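You operate a simulated robot arm through the tools that you are given. There is no shell and no other tool. Be economical: measure what you need, move in short steps, check, and stop when the job is done.

You are at the controls of a simulated robot arm. One attempt, no reset.

Task
Refill the masala box's low bowl with three spoons of dal from its canister, then lay the inner lid in.
Fine: spoon back; close the canister; leave the other bowls and the outer lid; spill nothing. Set down upright: masala spoon.

It is judged by the outcome, as a careful person would: the job done as asked, and still so three seconds after it is handed in. It fails if anything else is knocked over, pushed out of place, dropped, spilled or broken. Lids that push on must go on centred and level and be pressed home; caps that screw on are set level and turned clockwise until they are tight.

Robot
A 7-joint arm with a two-finger parallel gripper, fixed in place. Base frame: the origin is at the foot of the arm, x ahead of it, y to its left, z up; the work surface is at about z = 0. Lengths are in mm, angles in rad, forces in N, time in s.
With the tool pointing down near the work surface it reaches from about 240 to 620 mm from the base axis. Its first joint turns from -1.152 to 1.152 rad. Payload 2.6 kg.
Tool frame: the origin (TCP) lies between the finger pads and is the grasp point; the fingertips stand 30 mm ahead of it; z points along the fingers, y is the line along which they close. The gripper opens to 94 mm. The fingers are 28 mm wide and 10 mm thick; the gripper's body (50 by 96 mm) begins 55 mm behind the TCP.
Orientation is that of the tool frame in the base frame, as a unit quaternion [w, x, y, z]. With the fingers straight down and closing along the base's y, the tool's x points along the base's -x, its y along +y and its z along -z.

Tools
- The arm moves only by the tool play_rows. Its argument "rows" is a list of rows, each an object of numbers (a shift or turn left out is 0, a gripper value left out holds the last): "dx", "dy", "dz": the shift along the base's x, y, z in mm; "ax", "ay", "az": the turn, a rotation vector about the base's x, y, z in rad; "jaw": the closure, from 0 (fully open) to 1 (shut). In form: [{"dx": .., "dy": .., "dz": .., "ax": .., "ay": .., "az": .., "jaw": ..}, ...]. A call has 1 to 10 rows; each row shifts and turns the commanded pose from where the row before left it. Rows are played at 5 a second. More than 50 mm and 0.15 rad between two rows, or a gripper value outside its range, and nothing of the call is played. Where a pose cannot be reached the arm comes as near as it can. A force on the tool above 40 N (or 10 N above the force at the start of the call, whichever is more), or a blocked arm, ends the call early, and 0.2 s more pass. Each finger travels about 72 mm/s and halts on what it meets, pressing with about 43 N; the grip force reading is that of the motor and also rises with nothing between the fingers. The clock runs only during rows and for 0.2 s after the last one: add rows that do not move to give the fingers time. The reply holds the time, the measured pose of the TCP, the force on the tool along the base axes, the opening and the grip force, in the units named above and with some noise, with the torque about the TCP (base axes, N m) and any sound that the robot's microphone picked up.
- Cameras (640 x 400 px; columns grow to the right, rows downward): "scene" is fixed at [-3.8, 419.2, 565.1]; the picture's right is [-0.98, -0.20, 0.00], its down [-0.09, 0.45, -0.89] and it looks along [0.18, -0.87, -0.46] (base axes); focal length 219 px, centre (320, 200). "wrist" rides on the gripper at [76, 14, -103] in the tool frame; the picture's right is [-0.18, 0.98, 0.00], its down [-0.75, -0.14, -0.64] and it looks along [-0.63, -0.12, 0.77] (tool axes); focal length 243 px, centre (320, 200). There is no depth. A picture from a camera that has moved, and an enlarged one, comes with that camera's place and axes in the base frame and with its lens. The place of the scene camera against the robot may be out by one fixed shift of up to 25 mm in any direction.
- capture(camera): a new picture of that camera. It takes no simulated time.
- close_up(camera, box): a new picture of the part [left, top, right, bottom] of that camera's present view, enlarged. It takes no simulated time.
- finish_job(): hands the job in; it is judged then, once.

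Go step by step. Nothing tells you positions but the pictures and the camera data: compare them with the known pose of the tool, close in by small moves and look again before you grip or let go. The budget is 120 turns and 76 pictures, counting those below and the enlarged ones. Unless the task says otherwise, let go and move clear before handing in, and close with one line.

The tools are called after "Request:" as a command line: name --argument value ..., lists and objects as JSON in quotes. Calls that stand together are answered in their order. play_rows: Moves the arm, as the interface text tells. Its arguments: {"type":"object","properties":{"rows":{"type":"array"}},"required":["rows"]} The other tools are called the same way: capture (camera) takes a picture; close_up (camera, box) takes an enlarged picture of a part of a camera's view; finish_job () hands the job in.

At the start:

```text
clock: 0.0
tcp_pos: [281.1, -90.1, 456.6]
orientation: [0.0, 0.0, 1.0, 0.0]
ft_force: [0.3, -0.3, -0.2]
wrist_torque: [-0.01, 0.01, 0.01]
finger_gap: 94.2
finger_force: 0.0
```

scene: 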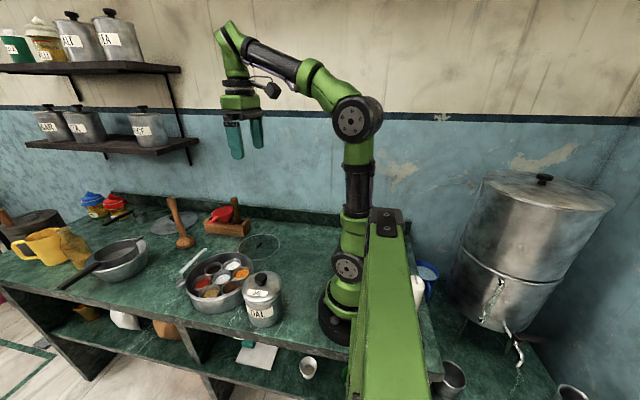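
wrist: 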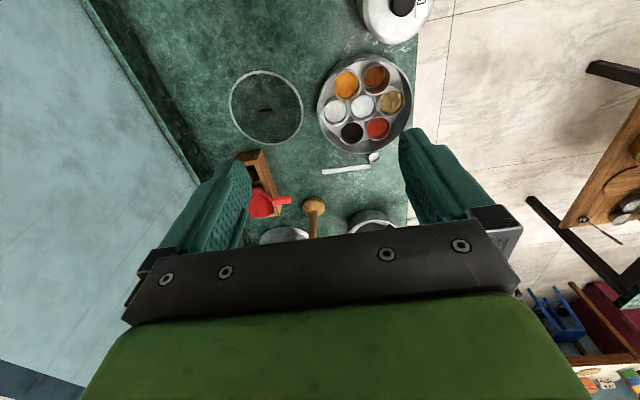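

I see the masala box with its small bowls, the DAL canister beside it, a clear inner lid lying on the counter and a spoon next to the box. I'll take enlarged pictures first.

Request:
close_up --camera "scene" --box '[160, 190, 320, 340]'

Request:
close_up --camera "wrist" --box '[210, 0, 450, 240]'

```text
2.67 times, centred on (240, 265) of scene
camera zoom: at [-3.8, 419.2, 565.1], right [-0.98, -0.2, 0.0], down [-0.09, 0.45, -0.89], along [0.18, -0.87, -0.46], focal length 583 px, centre (533, 27)
```

zoom: 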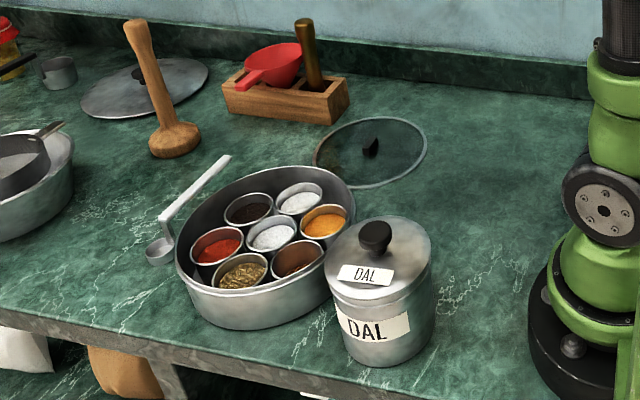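

```text
1.67 times, centred on (330, 120) of wrist
camera zoom: at [204.3, -76.9, 560.7], right [0.18, 0.98, 0.0], down [0.75, -0.14, 0.64], along [0.63, -0.12, -0.77], focal length 404 px, centre (303, 333)
```

zoom: 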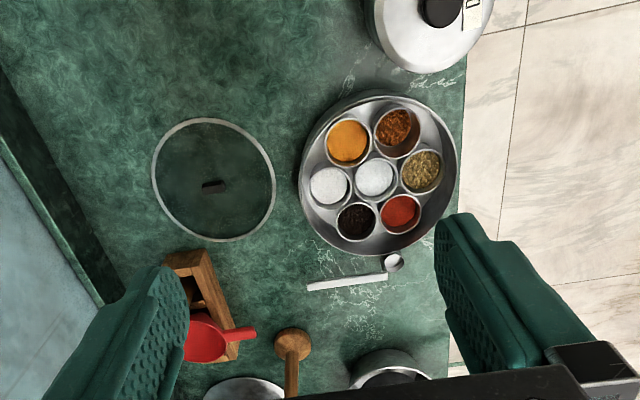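

I put the box near (394,-16), the canister near (235,38), the spoon along y at x≈543 and the inner lid near (373,-235). Next I move for a nearer look.

Request:
play_rows --rows '[{"dy": 40, "dz": -20}, {"dx": 20, "dy": 40, "dz": -40}, {"dx": 20, "dz": -40}, {"dx": 20, "dz": -40}, {}]'

Request:
capture --camera "wrist"

```text
refused: row 2 steps farther than a row can; nothing moved
```

```text
71 pictures are left
camera wrist: at [204.3, -76.9, 560.7], right [0.18, 0.98, 0.0], down [0.75, -0.14, 0.64], along [0.63, -0.12, -0.77], focal length 243 px, centre (320, 200)
```

wrist: 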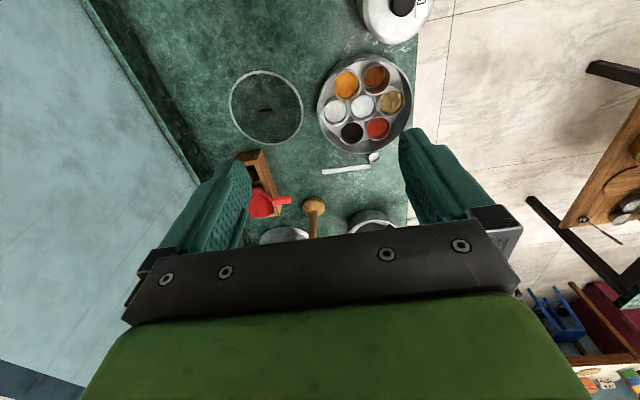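

The step was too long, so nothing moved. I repeat the move in shorter rows.

Request:
play_rows --rows '[{"dy": 30, "dz": -35}, {"dx": 20, "dy": 20, "dz": -40}, {"dx": 20, "dy": 20, "dz": -40}, {"dx": 20, "dz": -40}, {}, {}]'

Request:
capture --camera "wrist"

```text
clock: 1.4
tcp_pos: [339.6, -15.3, 303.2]
orientation: [0.0, 0.0, 1.0, 0.0]
ft_force: [-0.1, 0.8, -0.2]
wrist_torque: [-0.02, 0.01, 0.01]
finger_gap: 94.0
finger_force: 0.0
```

```text
70 pictures are left
camera wrist: at [262.2, -3.9, 405.6], right [0.18, 0.98, 0.0], down [0.75, -0.14, 0.64], along [0.63, -0.12, -0.77], focal length 243 px, centre (320, 200)
```

wrist: 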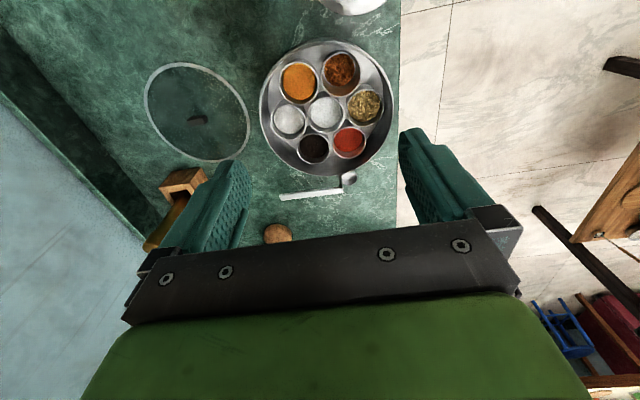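

Request:
close_up --camera "wrist" --box '[250, 30, 400, 210]'

Request:
close_up --camera "scene" --box '[170, 240, 290, 330]'

```text
2.22 times, centred on (325, 120) of wrist
camera zoom: at [262.2, -3.9, 405.6], right [0.18, 0.98, 0.0], down [0.75, -0.14, 0.64], along [0.63, -0.12, -0.77], focal length 539 px, centre (309, 378)
```

zoom: 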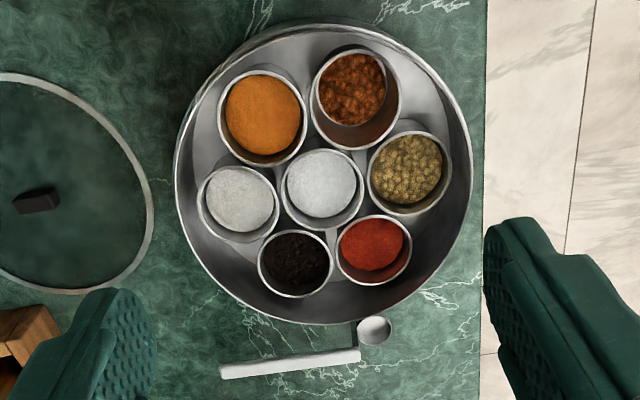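

```text
4.44 times, centred on (230, 285) of scene
camera zoom: at [-3.8, 419.2, 565.1], right [-0.98, -0.2, 0.0], down [-0.09, 0.45, -0.89], along [0.18, -0.87, -0.46], focal length 972 px, centre (720, -178)
```

zoom: 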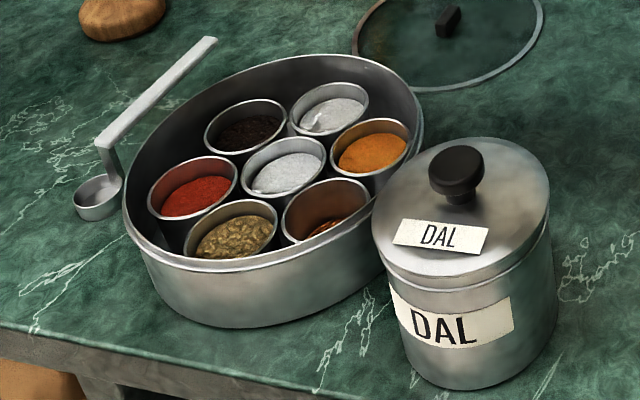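

The lowest bowl is the orange-brown one nearest the arm, probably the dal; the canister's contents should confirm it. I turn the wrist to view the canister and the spoon from other directions.

Request:
play_rows --rows '[{"dx": -8, "dy": 12, "az": -0.149}, {"dx": -8, "dy": 12, "az": -0.149}, {"dx": -8, "dy": 12, "az": -0.149}, {"dx": -8, "dy": 12, "az": -0.149}, {"dx": -8, "dy": 12, "az": -0.149}, {"dx": -8, "dy": 12, "az": -0.149}, {"dx": -8, "dy": 12, "az": -0.149}, {"dx": -8, "dy": 12, "az": -0.149}, {"az": -0.149}, {"az": -0.149}]'

Request:
play_rows --rows '[{"az": -0.081}, {}, {}]'

Request:
capture --camera "wrist"

```text
clock: 3.6
tcp_pos: [276.9, 74.7, 302.1]
orientation: [0.0, 0.679, 0.734, 0.001]
ft_force: [0.3, 0.1, 0.7]
wrist_torque: [0.01, -0.01, 0.0]
finger_gap: 94.2
finger_force: 0.0
```

```text
clock: 4.4
tcp_pos: [277.2, 74.7, 302.4]
orientation: [-0.001, 0.707, 0.707, 0.0]
ft_force: [-0.8, -0.8, 0.2]
wrist_torque: [0.02, -0.01, -0.01]
finger_gap: 94.1
finger_force: 0.1
```

```text
67 pictures are left
camera wrist: at [290.1, 150.7, 405.5], right [0.98, -0.18, 0.0], down [-0.14, -0.75, 0.64], along [-0.12, -0.63, -0.77], focal length 243 px, centre (320, 200)
```

wrist: 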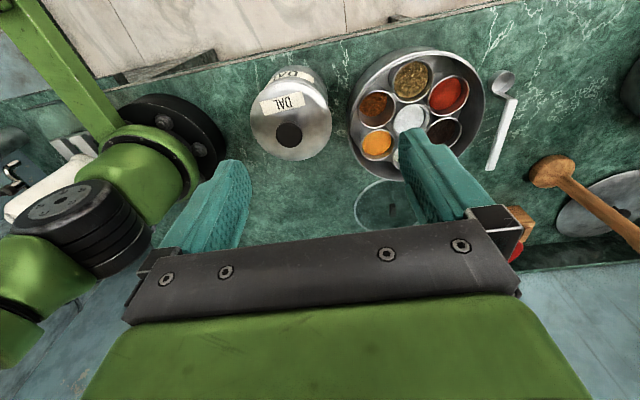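

The knob triangulates to about (232,32,134), the spoon handle runs level at z≈38 from (547,-12) to (543,-135), and the dal bowl is at (346,9). I move over the knob.

Request:
play_rows --rows '[{"dx": -15, "dy": -15, "dz": -30}, {"dx": -15, "dy": -15, "dz": -30}, {"dx": -15, "dy": -12.7, "dz": -30}, {}, {}]'

Request:
capture --camera "wrist"

Request:
capture --camera "scene"

```text
clock: 5.6
tcp_pos: [230.9, 32.4, 214.0]
orientation: [0.0, 0.707, 0.707, 0.0]
ft_force: [-0.1, -0.4, 0.2]
wrist_torque: [0.0, 0.02, -0.03]
finger_gap: 94.0
finger_force: 0.1
```

```text
66 pictures are left
camera wrist: at [244.9, 108.4, 316.9], right [0.98, -0.18, 0.0], down [-0.14, -0.75, 0.64], along [-0.12, -0.63, -0.77], focal length 243 px, centre (320, 200)
```

wrist: 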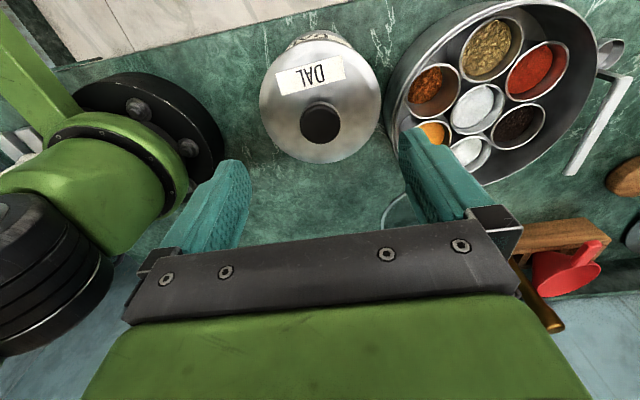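

```text
65 pictures are left
```

scene: 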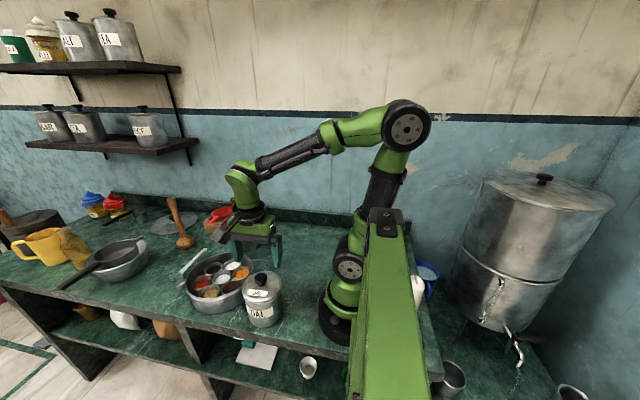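

The gripper is over the knob, within a millimetre or two. I come down to about z=150 and look again.

Request:
play_rows --rows '[{"dz": -30}, {"dy": 0.5, "dz": -30}, {}]'

Request:
capture --camera "wrist"

Request:
close_up --camera "scene" --box '[200, 220, 320, 340]'

```text
clock: 6.4
tcp_pos: [232.7, 34.1, 154.2]
orientation: [0.0, 0.707, 0.707, -0.001]
ft_force: [-0.3, 0.7, -0.3]
wrist_torque: [0.03, 0.01, 0.0]
finger_gap: 93.8
finger_force: 0.0
```

```text
64 pictures are left
camera wrist: at [245.8, 110.2, 257.2], right [0.98, -0.18, 0.0], down [-0.14, -0.75, 0.64], along [-0.12, -0.63, -0.77], focal length 243 px, centre (320, 200)
```

wrist: 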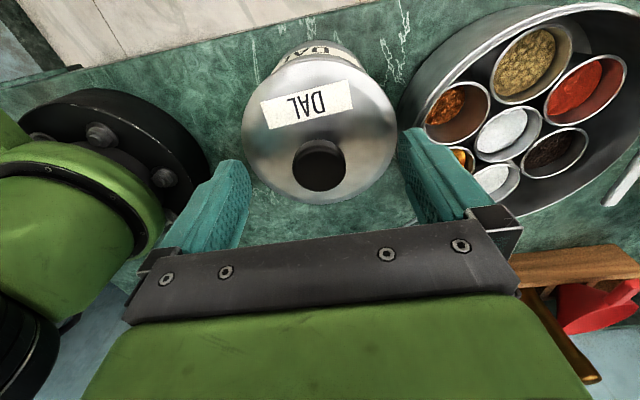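

```text
3.33 times, centred on (260, 280) of scene
camera zoom: at [-3.8, 419.2, 565.1], right [-0.98, -0.2, 0.0], down [-0.09, 0.45, -0.89], along [0.18, -0.87, -0.46], focal length 729 px, centre (520, -67)
```

zoom: 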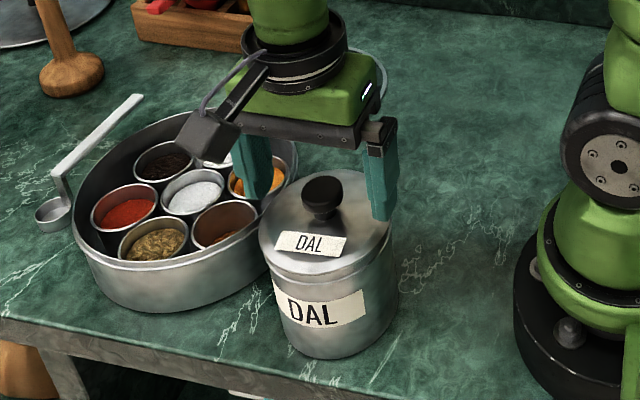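

Fingers straddle the knob with the lid top near z≈103. I lower to z≈140 and close on the knob.

Request:
play_rows --rows '[{"dx": -1, "dz": -7}, {"dz": -6}, {"jaw": 0.4}, {"jaw": 0.7}, {"jaw": 1}, {"jaw": 1}, {"jaw": 1}]'

Request:
close_up --camera "scene" --box '[200, 220, 320, 340]'

```text
clock: 7.7
tcp_pos: [231.3, 34.4, 144.0]
orientation: [0.001, 0.708, 0.706, 0.001]
ft_force: [-12.4, -2.4, 32.6]
wrist_torque: [-0.05, 0.53, -0.01]
finger_gap: 31.0
finger_force: 21.5
stopped in row 6: the force on the tool passed its limit (the readings are from after the stop); the commanded pose is now the measured one
```

```text
3.33 times, centred on (260, 280) of scene
camera zoom: at [-3.9, 419.2, 565.1], right [-0.98, -0.2, 0.0], down [-0.09, 0.45, -0.89], along [0.18, -0.87, -0.46], focal length 729 px, centre (520, -67)
```

zoom: 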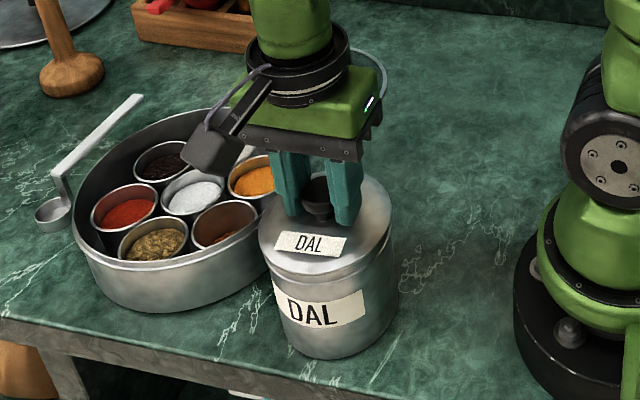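

The fingers reached the knob (31 mm) with an upward push, so the tips probably rub the lid's dome. I ease open, rise a little and grip again.

Request:
play_rows --rows '[{"jaw": 0.55}, {"dz": 4}, {}, {"jaw": 0.7}, {"jaw": 0.8}, {"jaw": 0.85}, {}]'

```text
clock: 9.3
tcp_pos: [231.8, 34.7, 146.7]
orientation: [0.0, 0.708, 0.706, 0.001]
ft_force: [-0.5, -0.7, 0.3]
wrist_torque: [0.03, -0.04, 0.01]
finger_gap: 30.2
finger_force: 42.3
heard: snap
```

The knob is gripped with no residual force. I lift slowly and check.

Request:
play_rows --rows '[{"dz": 5}, {"dz": 5}, {"dz": 10}, {}]'

Request:
close_up --camera "scene" --box '[200, 220, 320, 340]'

```text
clock: 10.3
tcp_pos: [231.3, 33.1, 166.4]
orientation: [0.0, 0.708, 0.706, 0.001]
ft_force: [0.3, -0.7, -0.2]
wrist_torque: [0.0, 0.02, 0.01]
finger_gap: 30.3
finger_force: 43.2
```

```text
3.33 times, centred on (260, 280) of scene
camera zoom: at [-3.8, 419.2, 565.1], right [-0.98, -0.2, 0.0], down [-0.09, 0.45, -0.89], along [0.18, -0.87, -0.46], focal length 729 px, centre (520, -67)
```

zoom: 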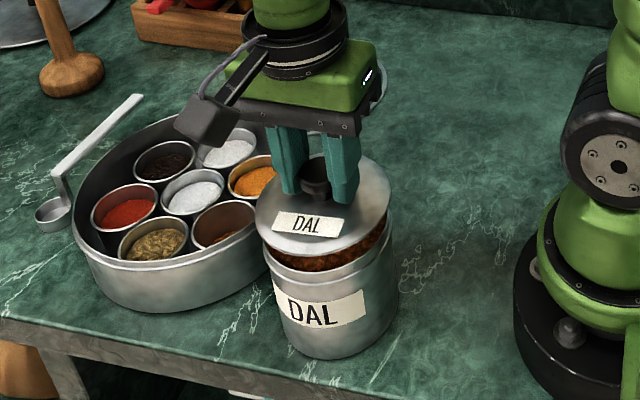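

The lid is off, and the contents match the low orange-brown bowl. I carry the lid to the clear counter near (245,-110).

Request:
play_rows --rows '[{"dz": 25}, {"dz": 10, "dy": -25}, {"dx": 4, "dy": -40}, {"dx": 5, "dy": -40}, {"dx": 5, "dy": -38}, {"dz": -40}, {"dz": -40}, {}]'

Request:
capture --camera "scene"

Request:
capture --camera "wrist"

```text
clock: 12.1
tcp_pos: [247.2, -109.6, 117.7]
orientation: [0.0, 0.708, 0.706, 0.001]
ft_force: [0.2, 0.4, -1.0]
wrist_torque: [0.01, 0.02, 0.04]
finger_gap: 30.3
finger_force: 43.2
```

```text
60 pictures are left
```

scene: 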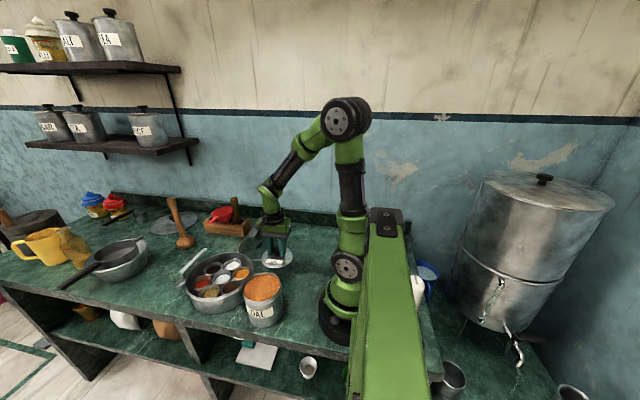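

```text
59 pictures are left
camera wrist: at [259.9, -34.0, 220.1], right [0.98, -0.19, 0.0], down [-0.14, -0.75, 0.64], along [-0.12, -0.63, -0.77], focal length 243 px, centre (320, 200)
```

wrist: 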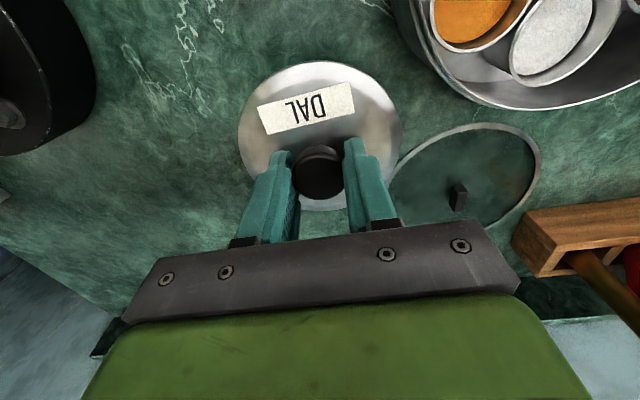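

The spot is clear. I lower the lid until it touches.

Request:
play_rows --rows '[{"dz": -25}, {"dz": -20}, {"dz": -8}, {"dz": -4}, {}]'

Request:
close_up --camera "scene" --box '[220, 200, 320, 290]'

```text
clock: 13.3
tcp_pos: [246.7, -108.8, 62.7]
orientation: [0.0, 0.707, 0.707, 0.001]
ft_force: [-0.6, 0.7, -0.1]
wrist_torque: [-0.02, 0.04, 0.0]
finger_gap: 30.2
finger_force: 43.2
```

```text
4.44 times, centred on (270, 245) of scene
camera zoom: at [-3.8, 419.2, 565.1], right [-0.98, -0.2, 0.0], down [-0.09, 0.45, -0.89], along [0.18, -0.87, -0.46], focal length 972 px, centre (542, 0)
```

zoom: 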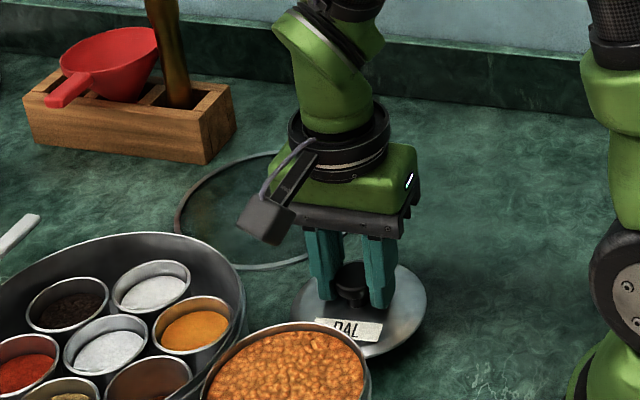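

Request:
play_rows --rows '[{"dz": -3}, {"dz": -3}, {"dz": -3}, {}]'

```text
clock: 14.3
tcp_pos: [246.0, -109.5, 55.2]
orientation: [0.0, 0.708, 0.706, 0.0]
ft_force: [0.2, 0.0, -0.8]
wrist_torque: [-0.02, 0.0, 0.01]
finger_gap: 29.9
finger_force: 42.7
```

No contact yet, so I go on in small steps.

Request:
play_rows --rows '[{"dz": -2}, {"dz": -2}, {"dz": -2}, {}]'

```text
clock: 15.3
tcp_pos: [246.7, -108.5, 50.2]
orientation: [0.001, 0.708, 0.706, 0.001]
ft_force: [1.1, -0.3, -0.4]
wrist_torque: [0.01, -0.01, 0.0]
finger_gap: 30.2
finger_force: 42.9
```

Request:
play_rows --rows '[{"dz": -1.5}, {"dz": -1.5}, {}]'

Request:
close_up --camera "scene" --box '[240, 220, 310, 280]'

```text
clock: 16.1
tcp_pos: [246.2, -109.6, 47.0]
orientation: [0.001, 0.708, 0.706, 0.001]
ft_force: [-0.2, 0.2, 0.3]
wrist_torque: [-0.05, 0.02, 0.01]
finger_gap: 30.5
finger_force: 42.9
```

```text
6.67 times, centred on (275, 250) of scene
camera zoom: at [-3.8, 419.2, 565.1], right [-0.98, -0.2, 0.0], down [-0.09, 0.45, -0.89], along [0.18, -0.87, -0.46], focal length 1458 px, centre (620, -133)
```

zoom: 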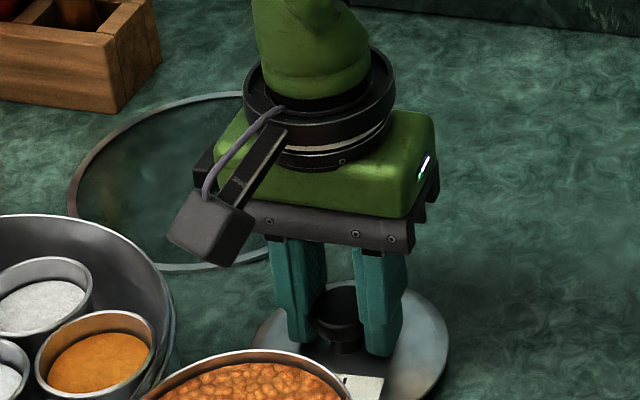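

Request:
play_rows --rows '[{"dz": -1.5}, {"dz": -1.5}, {"dz": -1}, {}]'

```text
clock: 17.1
tcp_pos: [245.5, -109.8, 42.3]
orientation: [0.001, 0.708, 0.706, 0.001]
ft_force: [0.0, -0.1, -0.8]
wrist_torque: [-0.01, 0.0, 0.03]
finger_gap: 30.3
finger_force: 43.0
```

Request:
play_rows --rows '[{"dz": -1}, {"dz": -1}, {"dz": -1}, {}]'

```text
clock: 18.1
tcp_pos: [247.3, -109.7, 39.6]
orientation: [0.002, 0.708, 0.706, 0.001]
ft_force: [-5.2, 0.6, 32.2]
wrist_torque: [0.0, 0.26, -0.11]
finger_gap: 30.3
finger_force: 42.2
```

The lid has touched at TCP z≈40. I ease up 1 mm, release and rise.

Request:
play_rows --rows '[{"dz": 0.7}, {"jaw": 0.6}, {"jaw": 0.4}, {"jaw": 0.3}, {"dz": 20}, {"dz": 40}, {"dz": 40}, {}]'

Request:
capture --camera "wrist"

```text
clock: 19.9
tcp_pos: [246.5, -110.7, 139.9]
orientation: [0.0, 0.708, 0.706, 0.0]
ft_force: [-1.0, -0.2, 0.1]
wrist_torque: [-0.01, -0.04, 0.0]
finger_gap: 65.8
finger_force: 0.0
```

```text
56 pictures are left
camera wrist: at [259.9, -34.1, 242.5], right [0.98, -0.19, 0.0], down [-0.14, -0.75, 0.64], along [-0.12, -0.63, -0.77], focal length 243 px, centre (320, 200)
```

wrist: 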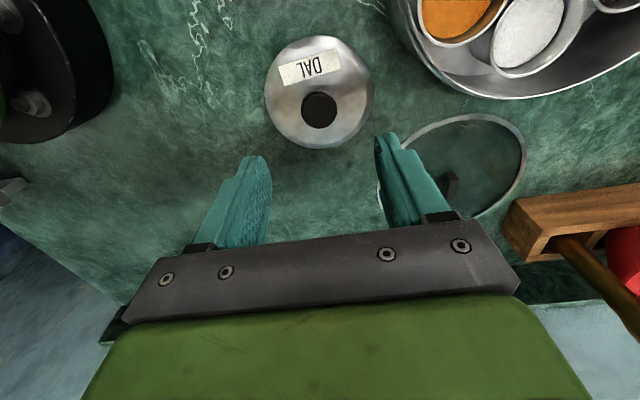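

The lid rests safely at (246,-110). Next I go above the spoon handle near (545,-78).

Request:
play_rows --rows '[{"dz": 40, "dx": 20, "jaw": 0.3}, {"dx": 45, "dy": 5}, {"dx": 45, "dy": 5}, {"dx": 45, "dy": 5}, {"dx": 45, "dy": 5}, {"dx": 45, "dy": 5}, {"dx": 40, "dy": 5, "dz": -20}, {"dx": 14, "dy": 2, "dz": -40}, {}]'

Request:
capture --camera "wrist"

```text
clock: 21.9
tcp_pos: [544.9, -74.3, 121.1]
orientation: [0.001, 0.708, 0.706, 0.0]
ft_force: [-0.7, 0.1, -0.2]
wrist_torque: [-0.02, 0.04, -0.01]
finger_gap: 65.9
finger_force: 0.0
```

```text
55 pictures are left
camera wrist: at [559.1, -0.4, 223.4], right [0.98, -0.19, 0.0], down [-0.14, -0.75, 0.64], along [-0.12, -0.63, -0.77], focal length 243 px, centre (320, 200)
```

wrist: 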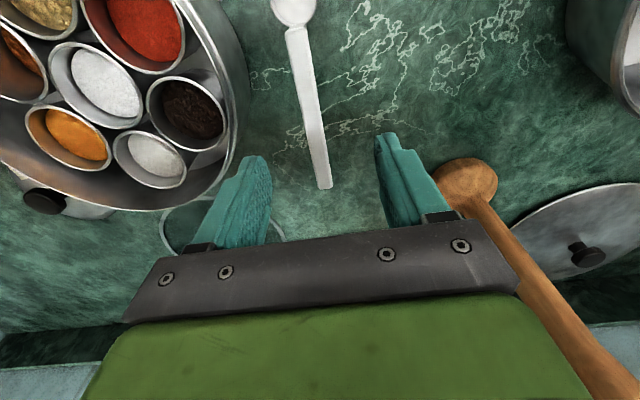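

The handle is at x≈540 at y=-78, angled about 0.03 rad. I align and lower, then check again.

Request:
play_rows --rows '[{"dx": -5, "dy": -3, "az": -0.03, "jaw": 0.5}, {"dz": -25}, {"dz": -20}, {}]'

Request:
capture --camera "wrist"

Request:
close_up --camera "scene" --box '[160, 220, 240, 290]'

```text
clock: 22.9
tcp_pos: [539.4, -78.9, 74.7]
orientation: [0.0, 0.718, 0.696, 0.0]
ft_force: [0.2, 0.5, 0.3]
wrist_torque: [0.0, -0.02, -0.01]
finger_gap: 47.1
finger_force: 0.0
```

```text
54 pictures are left
camera wrist: at [555.3, -4.3, 177.3], right [0.98, -0.22, 0.0], down [-0.17, -0.75, 0.64], along [-0.14, -0.63, -0.77], focal length 243 px, centre (320, 200)
```

wrist: 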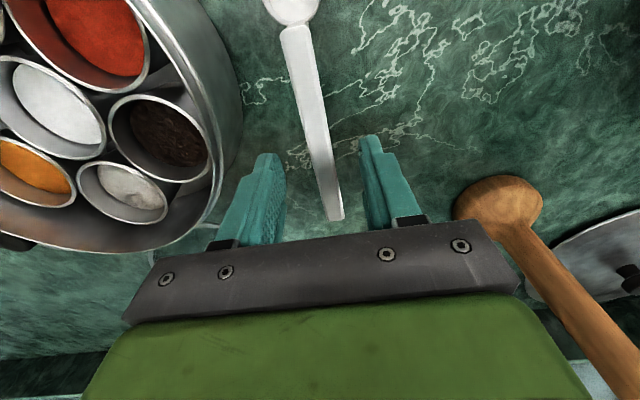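

```text
5.71 times, centred on (200, 255) of scene
camera zoom: at [-3.8, 419.2, 565.1], right [-0.98, -0.2, 0.0], down [-0.09, 0.45, -0.89], along [0.18, -0.87, -0.46], focal length 1249 px, centre (1006, -114)
```

zoom: 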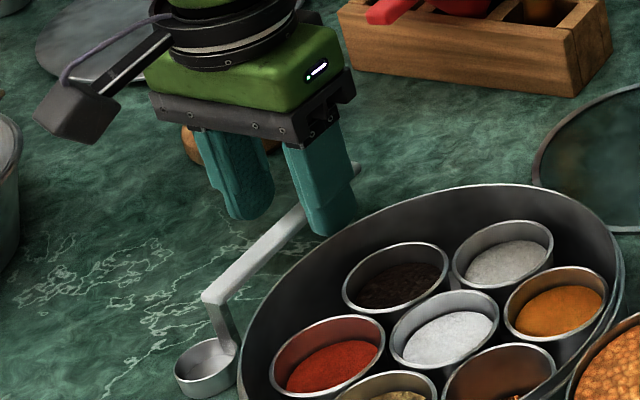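

The handle lies between the fingers. I lower to z≈54 and close gently.

Request:
play_rows --rows '[{"dz": -12}, {"dz": -9}, {"jaw": 0.65}, {"jaw": 0.75}, {"jaw": 0.85}, {"jaw": 0.95}, {}, {}]'

Request:
close_up --camera "scene" --box '[160, 220, 240, 290]'

```text
clock: 24.7
tcp_pos: [540.3, -78.5, 53.8]
orientation: [0.001, 0.719, 0.695, 0.0]
ft_force: [-0.9, 0.3, -0.5]
wrist_torque: [-0.03, 0.02, 0.01]
finger_gap: 12.7
finger_force: 43.0
```

```text
5.71 times, centred on (200, 255) of scene
camera zoom: at [-3.8, 419.2, 565.1], right [-0.98, -0.2, 0.0], down [-0.09, 0.45, -0.89], along [0.18, -0.87, -0.46], focal length 1249 px, centre (1006, -114)
```

zoom: 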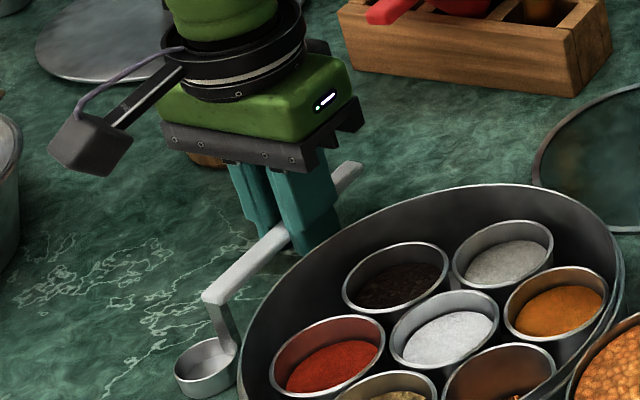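

The spoon handle is gripped. I lift it straight up and check that it hangs level.

Request:
play_rows --rows '[{"dz": 10}, {"dz": 20}, {"dz": 40}, {"dz": 40}, {}]'

Request:
capture --camera "scene"

Request:
capture --camera "wrist"

```text
clock: 25.9
tcp_pos: [540.2, -77.8, 162.1]
orientation: [0.001, 0.718, 0.696, 0.001]
ft_force: [-0.1, -0.3, 0.1]
wrist_torque: [0.0, -0.05, -0.01]
finger_gap: 12.9
finger_force: 42.5
```

```text
51 pictures are left
```

scene: 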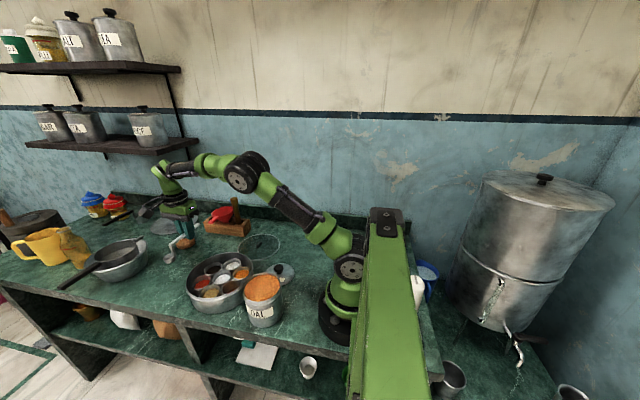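

```text
50 pictures are left
camera wrist: at [556.1, -3.9, 266.3], right [0.98, -0.22, 0.0], down [-0.17, -0.75, 0.64], along [-0.14, -0.63, -0.77], focal length 243 px, centre (320, 200)
```

wrist: 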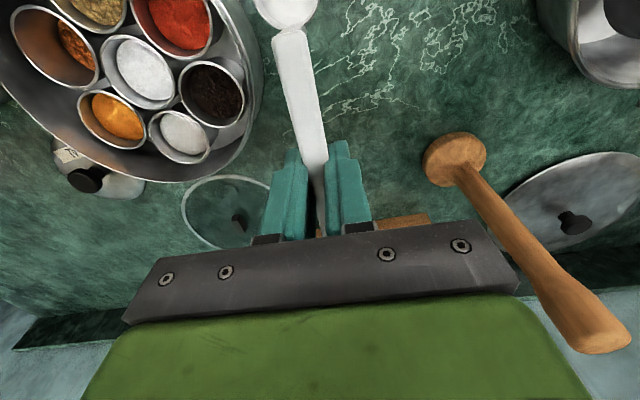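

The spoon is held firmly and level. I travel over the box with the empty spoon and test that the pouring pose (nose-down pitch) can be reached, high up and clear of everything.

Request:
play_rows --rows '[{"dz": 45}, {"dz": 40}, {"dx": -45, "az": 0.03}, {"dx": -45}, {"dx": -45}, {"dx": -45}, {"dx": -14}, {}]'

Request:
play_rows --rows '[{"ax": -0.14, "dy": 4}, {"ax": -0.14, "dy": 5}, {"ax": -0.14, "dy": 6}, {"ax": -0.14, "dy": 8}, {"ax": -0.14, "dy": 8}, {"ax": -0.14, "dy": 9}, {"ax": -0.14, "dy": 10}, {"ax": -0.14, "dy": 10}, {"ax": -0.14, "dy": 10}, {}]'

Request:
play_rows --rows '[{"ax": -0.14, "dy": 10}, {"ax": -0.14, "dy": 10}, {"ax": -0.14, "dy": 10}, {"ax": -0.14, "dy": 10}, {"ax": -0.1, "dy": 10}, {}, {}]'

Request:
capture --camera "scene"

```text
clock: 27.7
tcp_pos: [345.0, -79.4, 249.3]
orientation: [0.001, 0.708, 0.706, 0.001]
ft_force: [0.2, -0.4, 0.0]
wrist_torque: [-0.02, -0.04, -0.02]
finger_gap: 12.6
finger_force: 43.0
```

```text
clock: 29.9
tcp_pos: [345.9, -8.7, 248.6]
orientation: [0.419, 0.571, 0.57, -0.416]
ft_force: [0.1, -0.4, 0.1]
wrist_torque: [-0.03, -0.01, 0.01]
finger_gap: 12.8
finger_force: 42.8
```

```text
clock: 31.5
tcp_pos: [346.3, 41.4, 249.0]
orientation: [0.581, 0.405, 0.406, -0.578]
ft_force: [0.2, 0.7, 0.0]
wrist_torque: [0.03, 0.01, -0.03]
finger_gap: 12.7
finger_force: 43.3
```

```text
49 pictures are left
```

scene: 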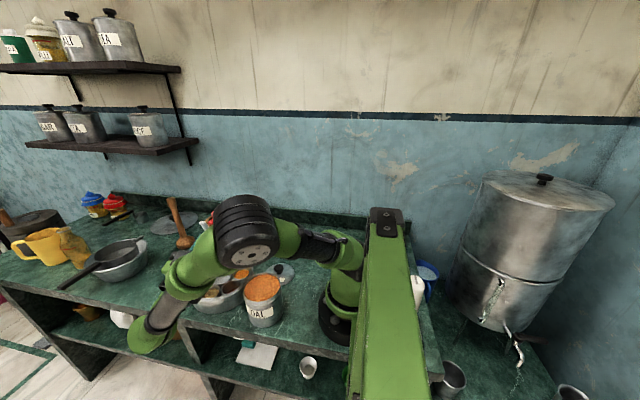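

The pour pose is reachable. I bring the spoon back level and place it above the open canister.

Request:
play_rows --rows '[{"ax": 0.14, "dy": -7}, {"ax": 0.14, "dy": -7}, {"ax": 0.14, "dy": -7}, {"ax": 0.14, "dy": -7}, {"ax": 0.14, "dy": -7}, {"ax": 0.14, "dy": -7}, {"ax": 0.14, "dy": -7}, {"ax": 0.14, "dy": -7}, {"ax": 0.14, "dy": -7}, {"ax": 0.14, "dy": -7}]'

Request:
play_rows --rows '[{"ax": 0.14, "dy": -7}, {"ax": 0.14, "dy": -7}, {"ax": 0.14, "dy": -5}, {"ax": 0.1}, {"dx": -40}, {"dx": -40}, {"dx": -35}, {"dz": -30}, {}]'

Request:
capture --camera "wrist"

Request:
close_up --camera "scene" --box '[190, 200, 310, 340]'

```text
clock: 33.7
tcp_pos: [347.0, -29.8, 249.6]
orientation: [0.182, 0.684, 0.683, -0.18]
ft_force: [-0.1, -0.3, 0.1]
wrist_torque: [0.0, 0.01, -0.02]
finger_gap: 12.7
finger_force: 43.8
```

```text
clock: 35.7
tcp_pos: [230.8, -50.0, 219.4]
orientation: [0.001, 0.708, 0.706, 0.001]
ft_force: [0.6, -0.8, 0.0]
wrist_torque: [-0.04, 0.01, 0.0]
finger_gap: 12.8
finger_force: 43.1
```

```text
48 pictures are left
camera wrist: at [244.2, 25.6, 321.7], right [0.98, -0.19, 0.0], down [-0.14, -0.75, 0.64], along [-0.12, -0.63, -0.77], focal length 243 px, centre (320, 200)
```

wrist: 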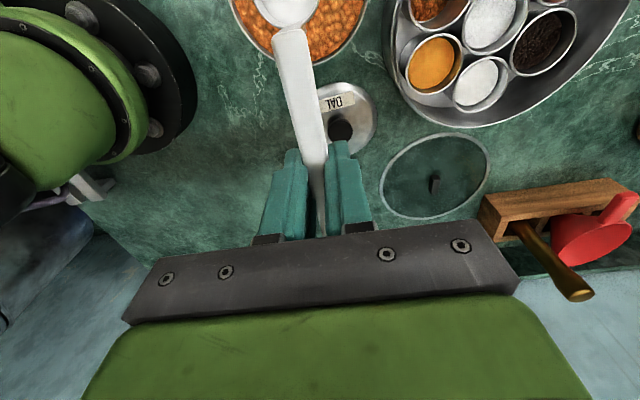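

```text
2.86 times, centred on (250, 270) of scene
camera zoom: at [-3.8, 419.2, 565.1], right [-0.98, -0.2, 0.0], down [-0.09, 0.45, -0.89], along [0.18, -0.87, -0.46], focal length 625 px, centre (520, 0)
```

zoom: 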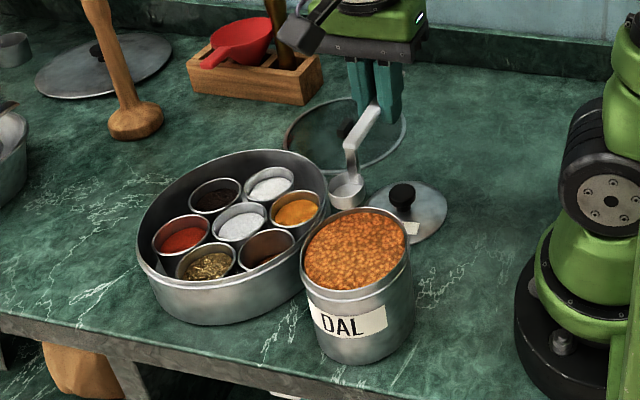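

The cup is over the canister, which is full nearly to its rim. I pitch the cup forward to its entry pose and look before dipping.

Request:
play_rows --rows '[{"ax": -0.15, "dy": 5.2, "dz": -3}, {"ax": -0.15, "dy": 5.2, "dz": -3}, {"ax": -0.15, "dy": 5.2, "dz": -3}, {"ax": -0.15, "dy": 5.2, "dz": -3}, {"dz": -15}, {}]'

Request:
close_up --camera "scene" --box '[220, 230, 310, 330]'

Request:
capture --camera "wrist"

```text
clock: 37.1
tcp_pos: [231.5, -28.2, 192.7]
orientation: [0.21, 0.676, 0.675, -0.208]
ft_force: [-0.9, -0.6, 0.3]
wrist_torque: [-0.05, -0.02, -0.02]
finger_gap: 12.6
finger_force: 43.2
```

```text
4.00 times, centred on (265, 280) of scene
camera zoom: at [-3.8, 419.2, 565.1], right [-0.98, -0.2, 0.0], down [-0.09, 0.45, -0.89], along [0.18, -0.87, -0.46], focal length 874 px, centre (540, -120)
```

zoom: 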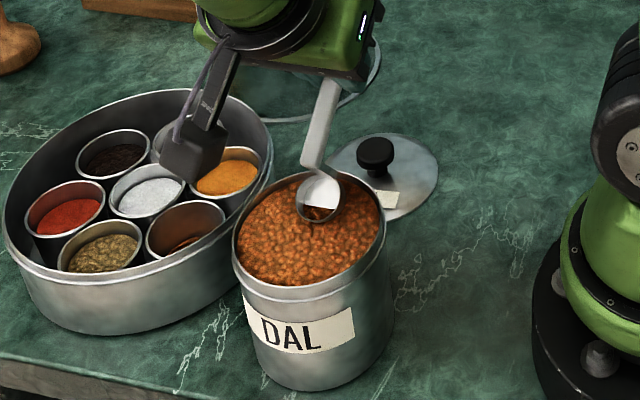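

```text
45 pictures are left
camera wrist: at [244.4, 92.4, 234.2], right [0.98, -0.15, 0.11], down [-0.14, -0.26, 0.95], along [-0.12, -0.95, -0.28], focal length 243 px, centre (320, 200)
```

wrist: 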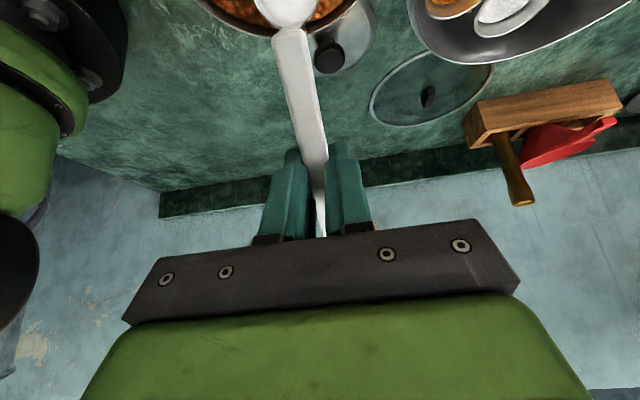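

The cup sits just above the dal at the back of the canister. I dip, sweep forward while levelling, and lift.

Request:
play_rows --rows '[{"dz": -12}, {"dy": 1, "dz": -11}, {"dy": 6, "dz": -12.5, "ax": 0.1}, {"dy": -2.1, "dz": -4.6, "ax": 0.1}, {"dy": -2.2, "dz": -4.7, "ax": 0.1}, {"dy": -3.9, "dz": -2, "ax": 0.1}, {"dy": -3.9, "dz": -1.9, "ax": 0.1}, {"dy": -4.8, "dz": 6.2, "ax": 0.1}, {"dz": 12}, {"dz": 15}]'

Request:
close_up --camera "scene" --box '[220, 230, 310, 330]'

```text
clock: 39.3
tcp_pos: [231.5, -37.6, 175.6]
orientation: [0.0, 0.707, 0.707, 0.001]
ft_force: [0.6, -0.5, -0.6]
wrist_torque: [-0.03, 0.02, -0.03]
finger_gap: 13.0
finger_force: 43.0
```

```text
4.00 times, centred on (265, 280) of scene
camera zoom: at [-3.8, 419.2, 565.1], right [-0.98, -0.2, 0.0], down [-0.09, 0.45, -0.89], along [0.18, -0.87, -0.46], focal length 874 px, centre (540, -120)
```

zoom: 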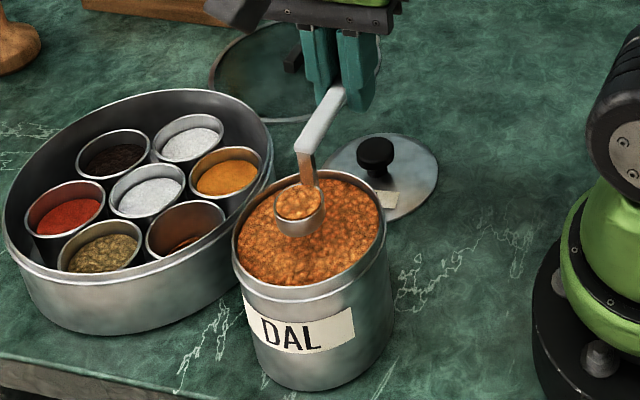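

The spoon came up full and level. I lift and carry it slowly to above the low dal bowl.

Request:
play_rows --rows '[{"dz": 8}, {"dz": 14}, {"dx": 8, "dy": -3}, {"dx": 16, "dy": -7}, {"dx": 20, "dy": -9}, {"dx": 20, "dy": -9}, {"dx": 20, "dy": -9}, {"dx": 20, "dy": -7}, {"dx": 10.5, "dy": -2.4}, {}]'

Request:
play_rows --rows '[{"dz": -12}, {"dz": -20}, {"dz": -20}, {"dz": -20}, {"dz": -8}, {}]'

Request:
close_up --camera "scene" --box '[180, 220, 300, 320]'

Request:
capture --camera "wrist"

```text
clock: 41.5
tcp_pos: [345.5, -85.9, 197.1]
orientation: [0.0, 0.708, 0.706, 0.001]
ft_force: [-0.6, -0.3, -1.2]
wrist_torque: [-0.04, 0.0, 0.02]
finger_gap: 12.9
finger_force: 42.7
```

```text
clock: 42.9
tcp_pos: [347.1, -84.3, 117.8]
orientation: [0.0, 0.708, 0.706, 0.001]
ft_force: [-1.3, 0.2, -1.4]
wrist_torque: [-0.03, -0.02, -0.01]
finger_gap: 12.6
finger_force: 42.8
```

```text
4.00 times, centred on (240, 270) of scene
camera zoom: at [-3.8, 419.2, 565.1], right [-0.98, -0.2, 0.0], down [-0.09, 0.45, -0.89], along [0.18, -0.87, -0.46], focal length 874 px, centre (640, -80)
```

zoom: 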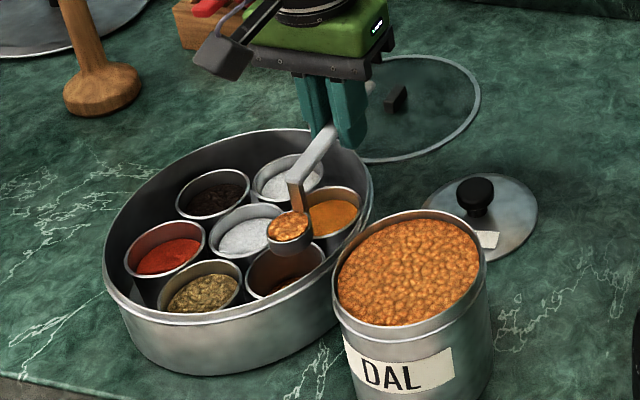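

```text
42 pictures are left
camera wrist: at [360.1, -9.1, 220.9], right [0.98, -0.19, 0.0], down [-0.14, -0.75, 0.64], along [-0.12, -0.63, -0.77], focal length 243 px, centre (320, 200)
```

wrist: 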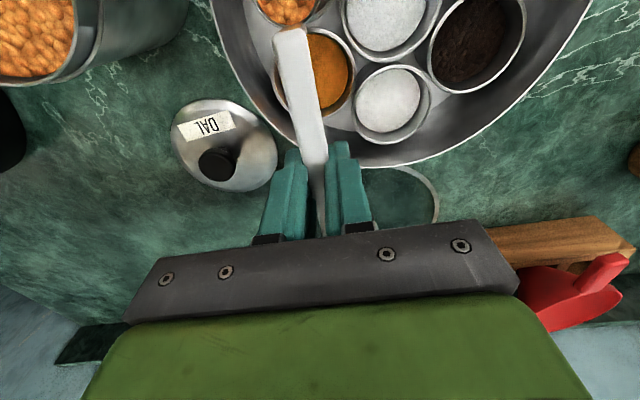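

The full cup is above the dal bowl. I tip it nose-down around the cup, halfway first, then check.

Request:
play_rows --rows '[{"ax": -0.15, "dx": 2, "dy": 7.5, "dz": 8}, {"ax": -0.15, "dy": 9.1, "dz": 10.2}, {"ax": -0.15, "dy": 10.5, "dz": 8.7}, {"ax": -0.15, "dy": 11.7, "dz": 7.1}, {"ax": -0.15, "dy": 12.6, "dz": 5.3}, {}]'

Request:
close_up --camera "scene" --box '[180, 220, 300, 320]'

```text
clock: 44.3
tcp_pos: [347.0, -33.3, 157.7]
orientation: [0.26, 0.659, 0.657, -0.258]
ft_force: [-0.5, -0.4, -0.3]
wrist_torque: [-0.01, -0.03, 0.02]
finger_gap: 12.8
finger_force: 43.3
```

```text
4.00 times, centred on (240, 270) of scene
camera zoom: at [-3.8, 419.2, 565.1], right [-0.98, -0.2, 0.0], down [-0.09, 0.45, -0.89], along [0.18, -0.87, -0.46], focal length 874 px, centre (640, -80)
```

zoom: 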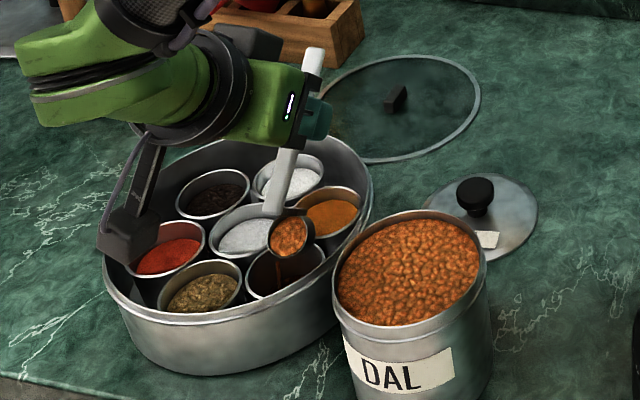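

Dal is already pouring into the bowl, well centred. I finish tipping.

Request:
play_rows --rows '[{"ax": -0.15, "dy": 13.3, "dz": 3.2}, {"ax": -0.15, "dy": 13.6, "dz": 1.3}, {"ax": -0.15, "dy": 13.7, "dz": -0.8}, {"ax": -0.15, "dy": 13.4, "dz": -2.8}, {"ax": -0.15, "dy": 12.8, "dz": -4.8}, {"ax": -0.15, "dy": 12, "dz": -6.6}, {}, {}]'

Request:
close_up --camera "scene" --box '[180, 220, 300, 320]'

```text
clock: 46.1
tcp_pos: [347.6, 47.1, 147.2]
orientation: [0.522, 0.479, 0.48, -0.517]
ft_force: [0.3, 0.2, -1.6]
wrist_torque: [0.08, -0.02, -0.03]
finger_gap: 12.7
finger_force: 42.6
```

```text
4.00 times, centred on (240, 270) of scene
camera zoom: at [-3.8, 419.2, 565.1], right [-0.98, -0.2, 0.0], down [-0.09, 0.45, -0.89], along [0.18, -0.87, -0.46], focal length 874 px, centre (640, -80)
```

zoom: 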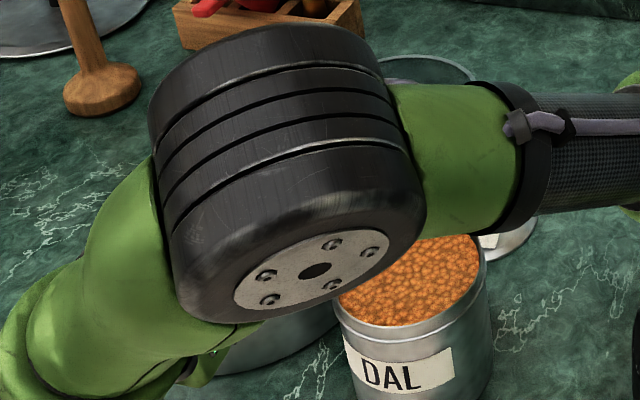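

The arm hides the bowl, so I check with the wrist camera.

Request:
capture --camera "wrist"

```text
39 pictures are left
camera wrist: at [361.1, 142.0, 62.8], right [0.98, 0.02, 0.19], down [-0.15, 0.7, 0.7], along [-0.12, -0.72, 0.69], focal length 243 px, centre (320, 200)
```

wrist: 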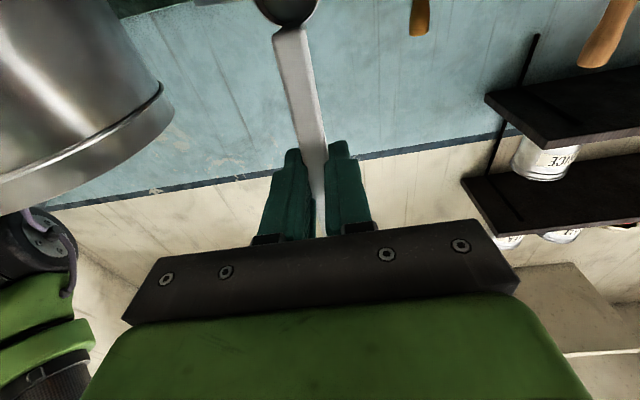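

The cup looks empty. I tip a little further for the last grains, then go back level.

Request:
play_rows --rows '[{"ax": -0.15, "dy": 10.8, "dz": -6}, {}, {"ax": 0.15, "dy": -10.8, "dz": 8}, {"ax": 0.15, "dy": -12, "dz": 6.6}, {"ax": 0.15, "dy": -12.8, "dz": 4.8}, {"ax": 0.15, "dy": -13.4, "dz": 2.8}, {"ax": 0.15, "dy": -13.7, "dz": 0.8}, {"ax": 0.15, "dy": -13.6, "dz": -1.3}, {"ax": 0.15, "dy": -13.3, "dz": -3.2}, {"ax": 0.15, "dy": -12.6, "dz": -2}]'

Request:
play_rows --rows '[{"ax": 0.15, "dy": -11.7, "dz": 10}, {"ax": 0.15, "dy": -10.5, "dz": 15}, {"ax": 0.15, "dy": -9.1, "dz": 20}, {"ax": 0.15, "dy": -7.5, "dz": 20}, {}]'

Request:
close_up --camera "scene" --box '[180, 220, 300, 320]'

```text
clock: 48.3
tcp_pos: [346.9, -45.7, 157.2]
orientation: [0.209, 0.676, 0.676, -0.207]
ft_force: [0.4, -0.5, -0.3]
wrist_torque: [-0.06, 0.02, 0.01]
finger_gap: 12.5
finger_force: 42.5
```

```text
clock: 49.5
tcp_pos: [347.7, -84.2, 222.3]
orientation: [0.0, 0.708, 0.706, 0.002]
ft_force: [-0.7, -0.6, -0.7]
wrist_torque: [-0.03, 0.0, -0.02]
finger_gap: 12.8
finger_force: 42.9
```

```text
4.00 times, centred on (240, 270) of scene
camera zoom: at [-3.8, 419.2, 565.1], right [-0.98, -0.2, 0.0], down [-0.09, 0.45, -0.89], along [0.18, -0.87, -0.46], focal length 874 px, centre (640, -80)
```

zoom: 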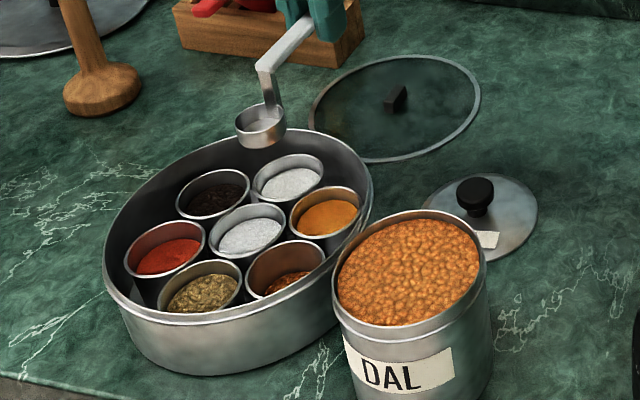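

The first spoonful is in the bowl, clean and with the spoon empty. I go for the second with the same motions.

Request:
play_rows --rows '[{"dx": -38, "dy": 11}, {"dx": -38, "dy": 11}, {"dx": -30, "dy": 9}, {"dx": -10.2, "dy": 4, "dz": -3}, {"ax": -0.15, "dy": 5.2, "dz": -3}, {"ax": -0.15, "dy": 5.2, "dz": -3}, {"ax": -0.15, "dy": 5.2, "dz": -3}, {"ax": -0.15, "dy": 5.2, "dz": -3}, {"dz": -15}, {}]'

Request:
play_rows --rows '[{"dz": -13}, {"dy": 1, "dz": -12}, {"dy": 6, "dz": -12.5, "ax": 0.1}, {"dy": -2.1, "dz": -4.6, "ax": 0.1}, {"dy": -2.2, "dz": -4.7, "ax": 0.1}, {"dy": -3.9, "dz": -2, "ax": 0.1}, {"dy": -3.9, "dz": -1.9, "ax": 0.1}, {"dy": -4.8, "dz": 8.2, "ax": 0.1}, {"dz": 12}, {"dz": 15}]'

Request:
close_up --camera "scene" --box '[220, 230, 310, 330]'

```text
clock: 51.7
tcp_pos: [232.5, -28.3, 191.1]
orientation: [0.21, 0.676, 0.674, -0.209]
ft_force: [-0.2, 0.9, -0.2]
wrist_torque: [-0.03, -0.01, -0.02]
finger_gap: 12.6
finger_force: 43.4
```

```text
clock: 53.9
tcp_pos: [231.3, -37.8, 177.2]
orientation: [0.0, 0.708, 0.706, 0.002]
ft_force: [0.3, -0.3, -0.5]
wrist_torque: [-0.06, 0.0, -0.03]
finger_gap: 12.8
finger_force: 42.9
```

```text
4.00 times, centred on (265, 280) of scene
camera zoom: at [-3.8, 419.2, 565.1], right [-0.98, -0.2, 0.0], down [-0.09, 0.45, -0.89], along [0.18, -0.87, -0.46], focal length 874 px, centre (540, -120)
```

zoom: 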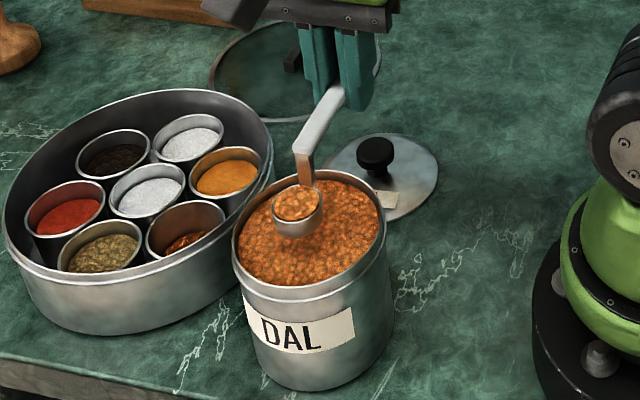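

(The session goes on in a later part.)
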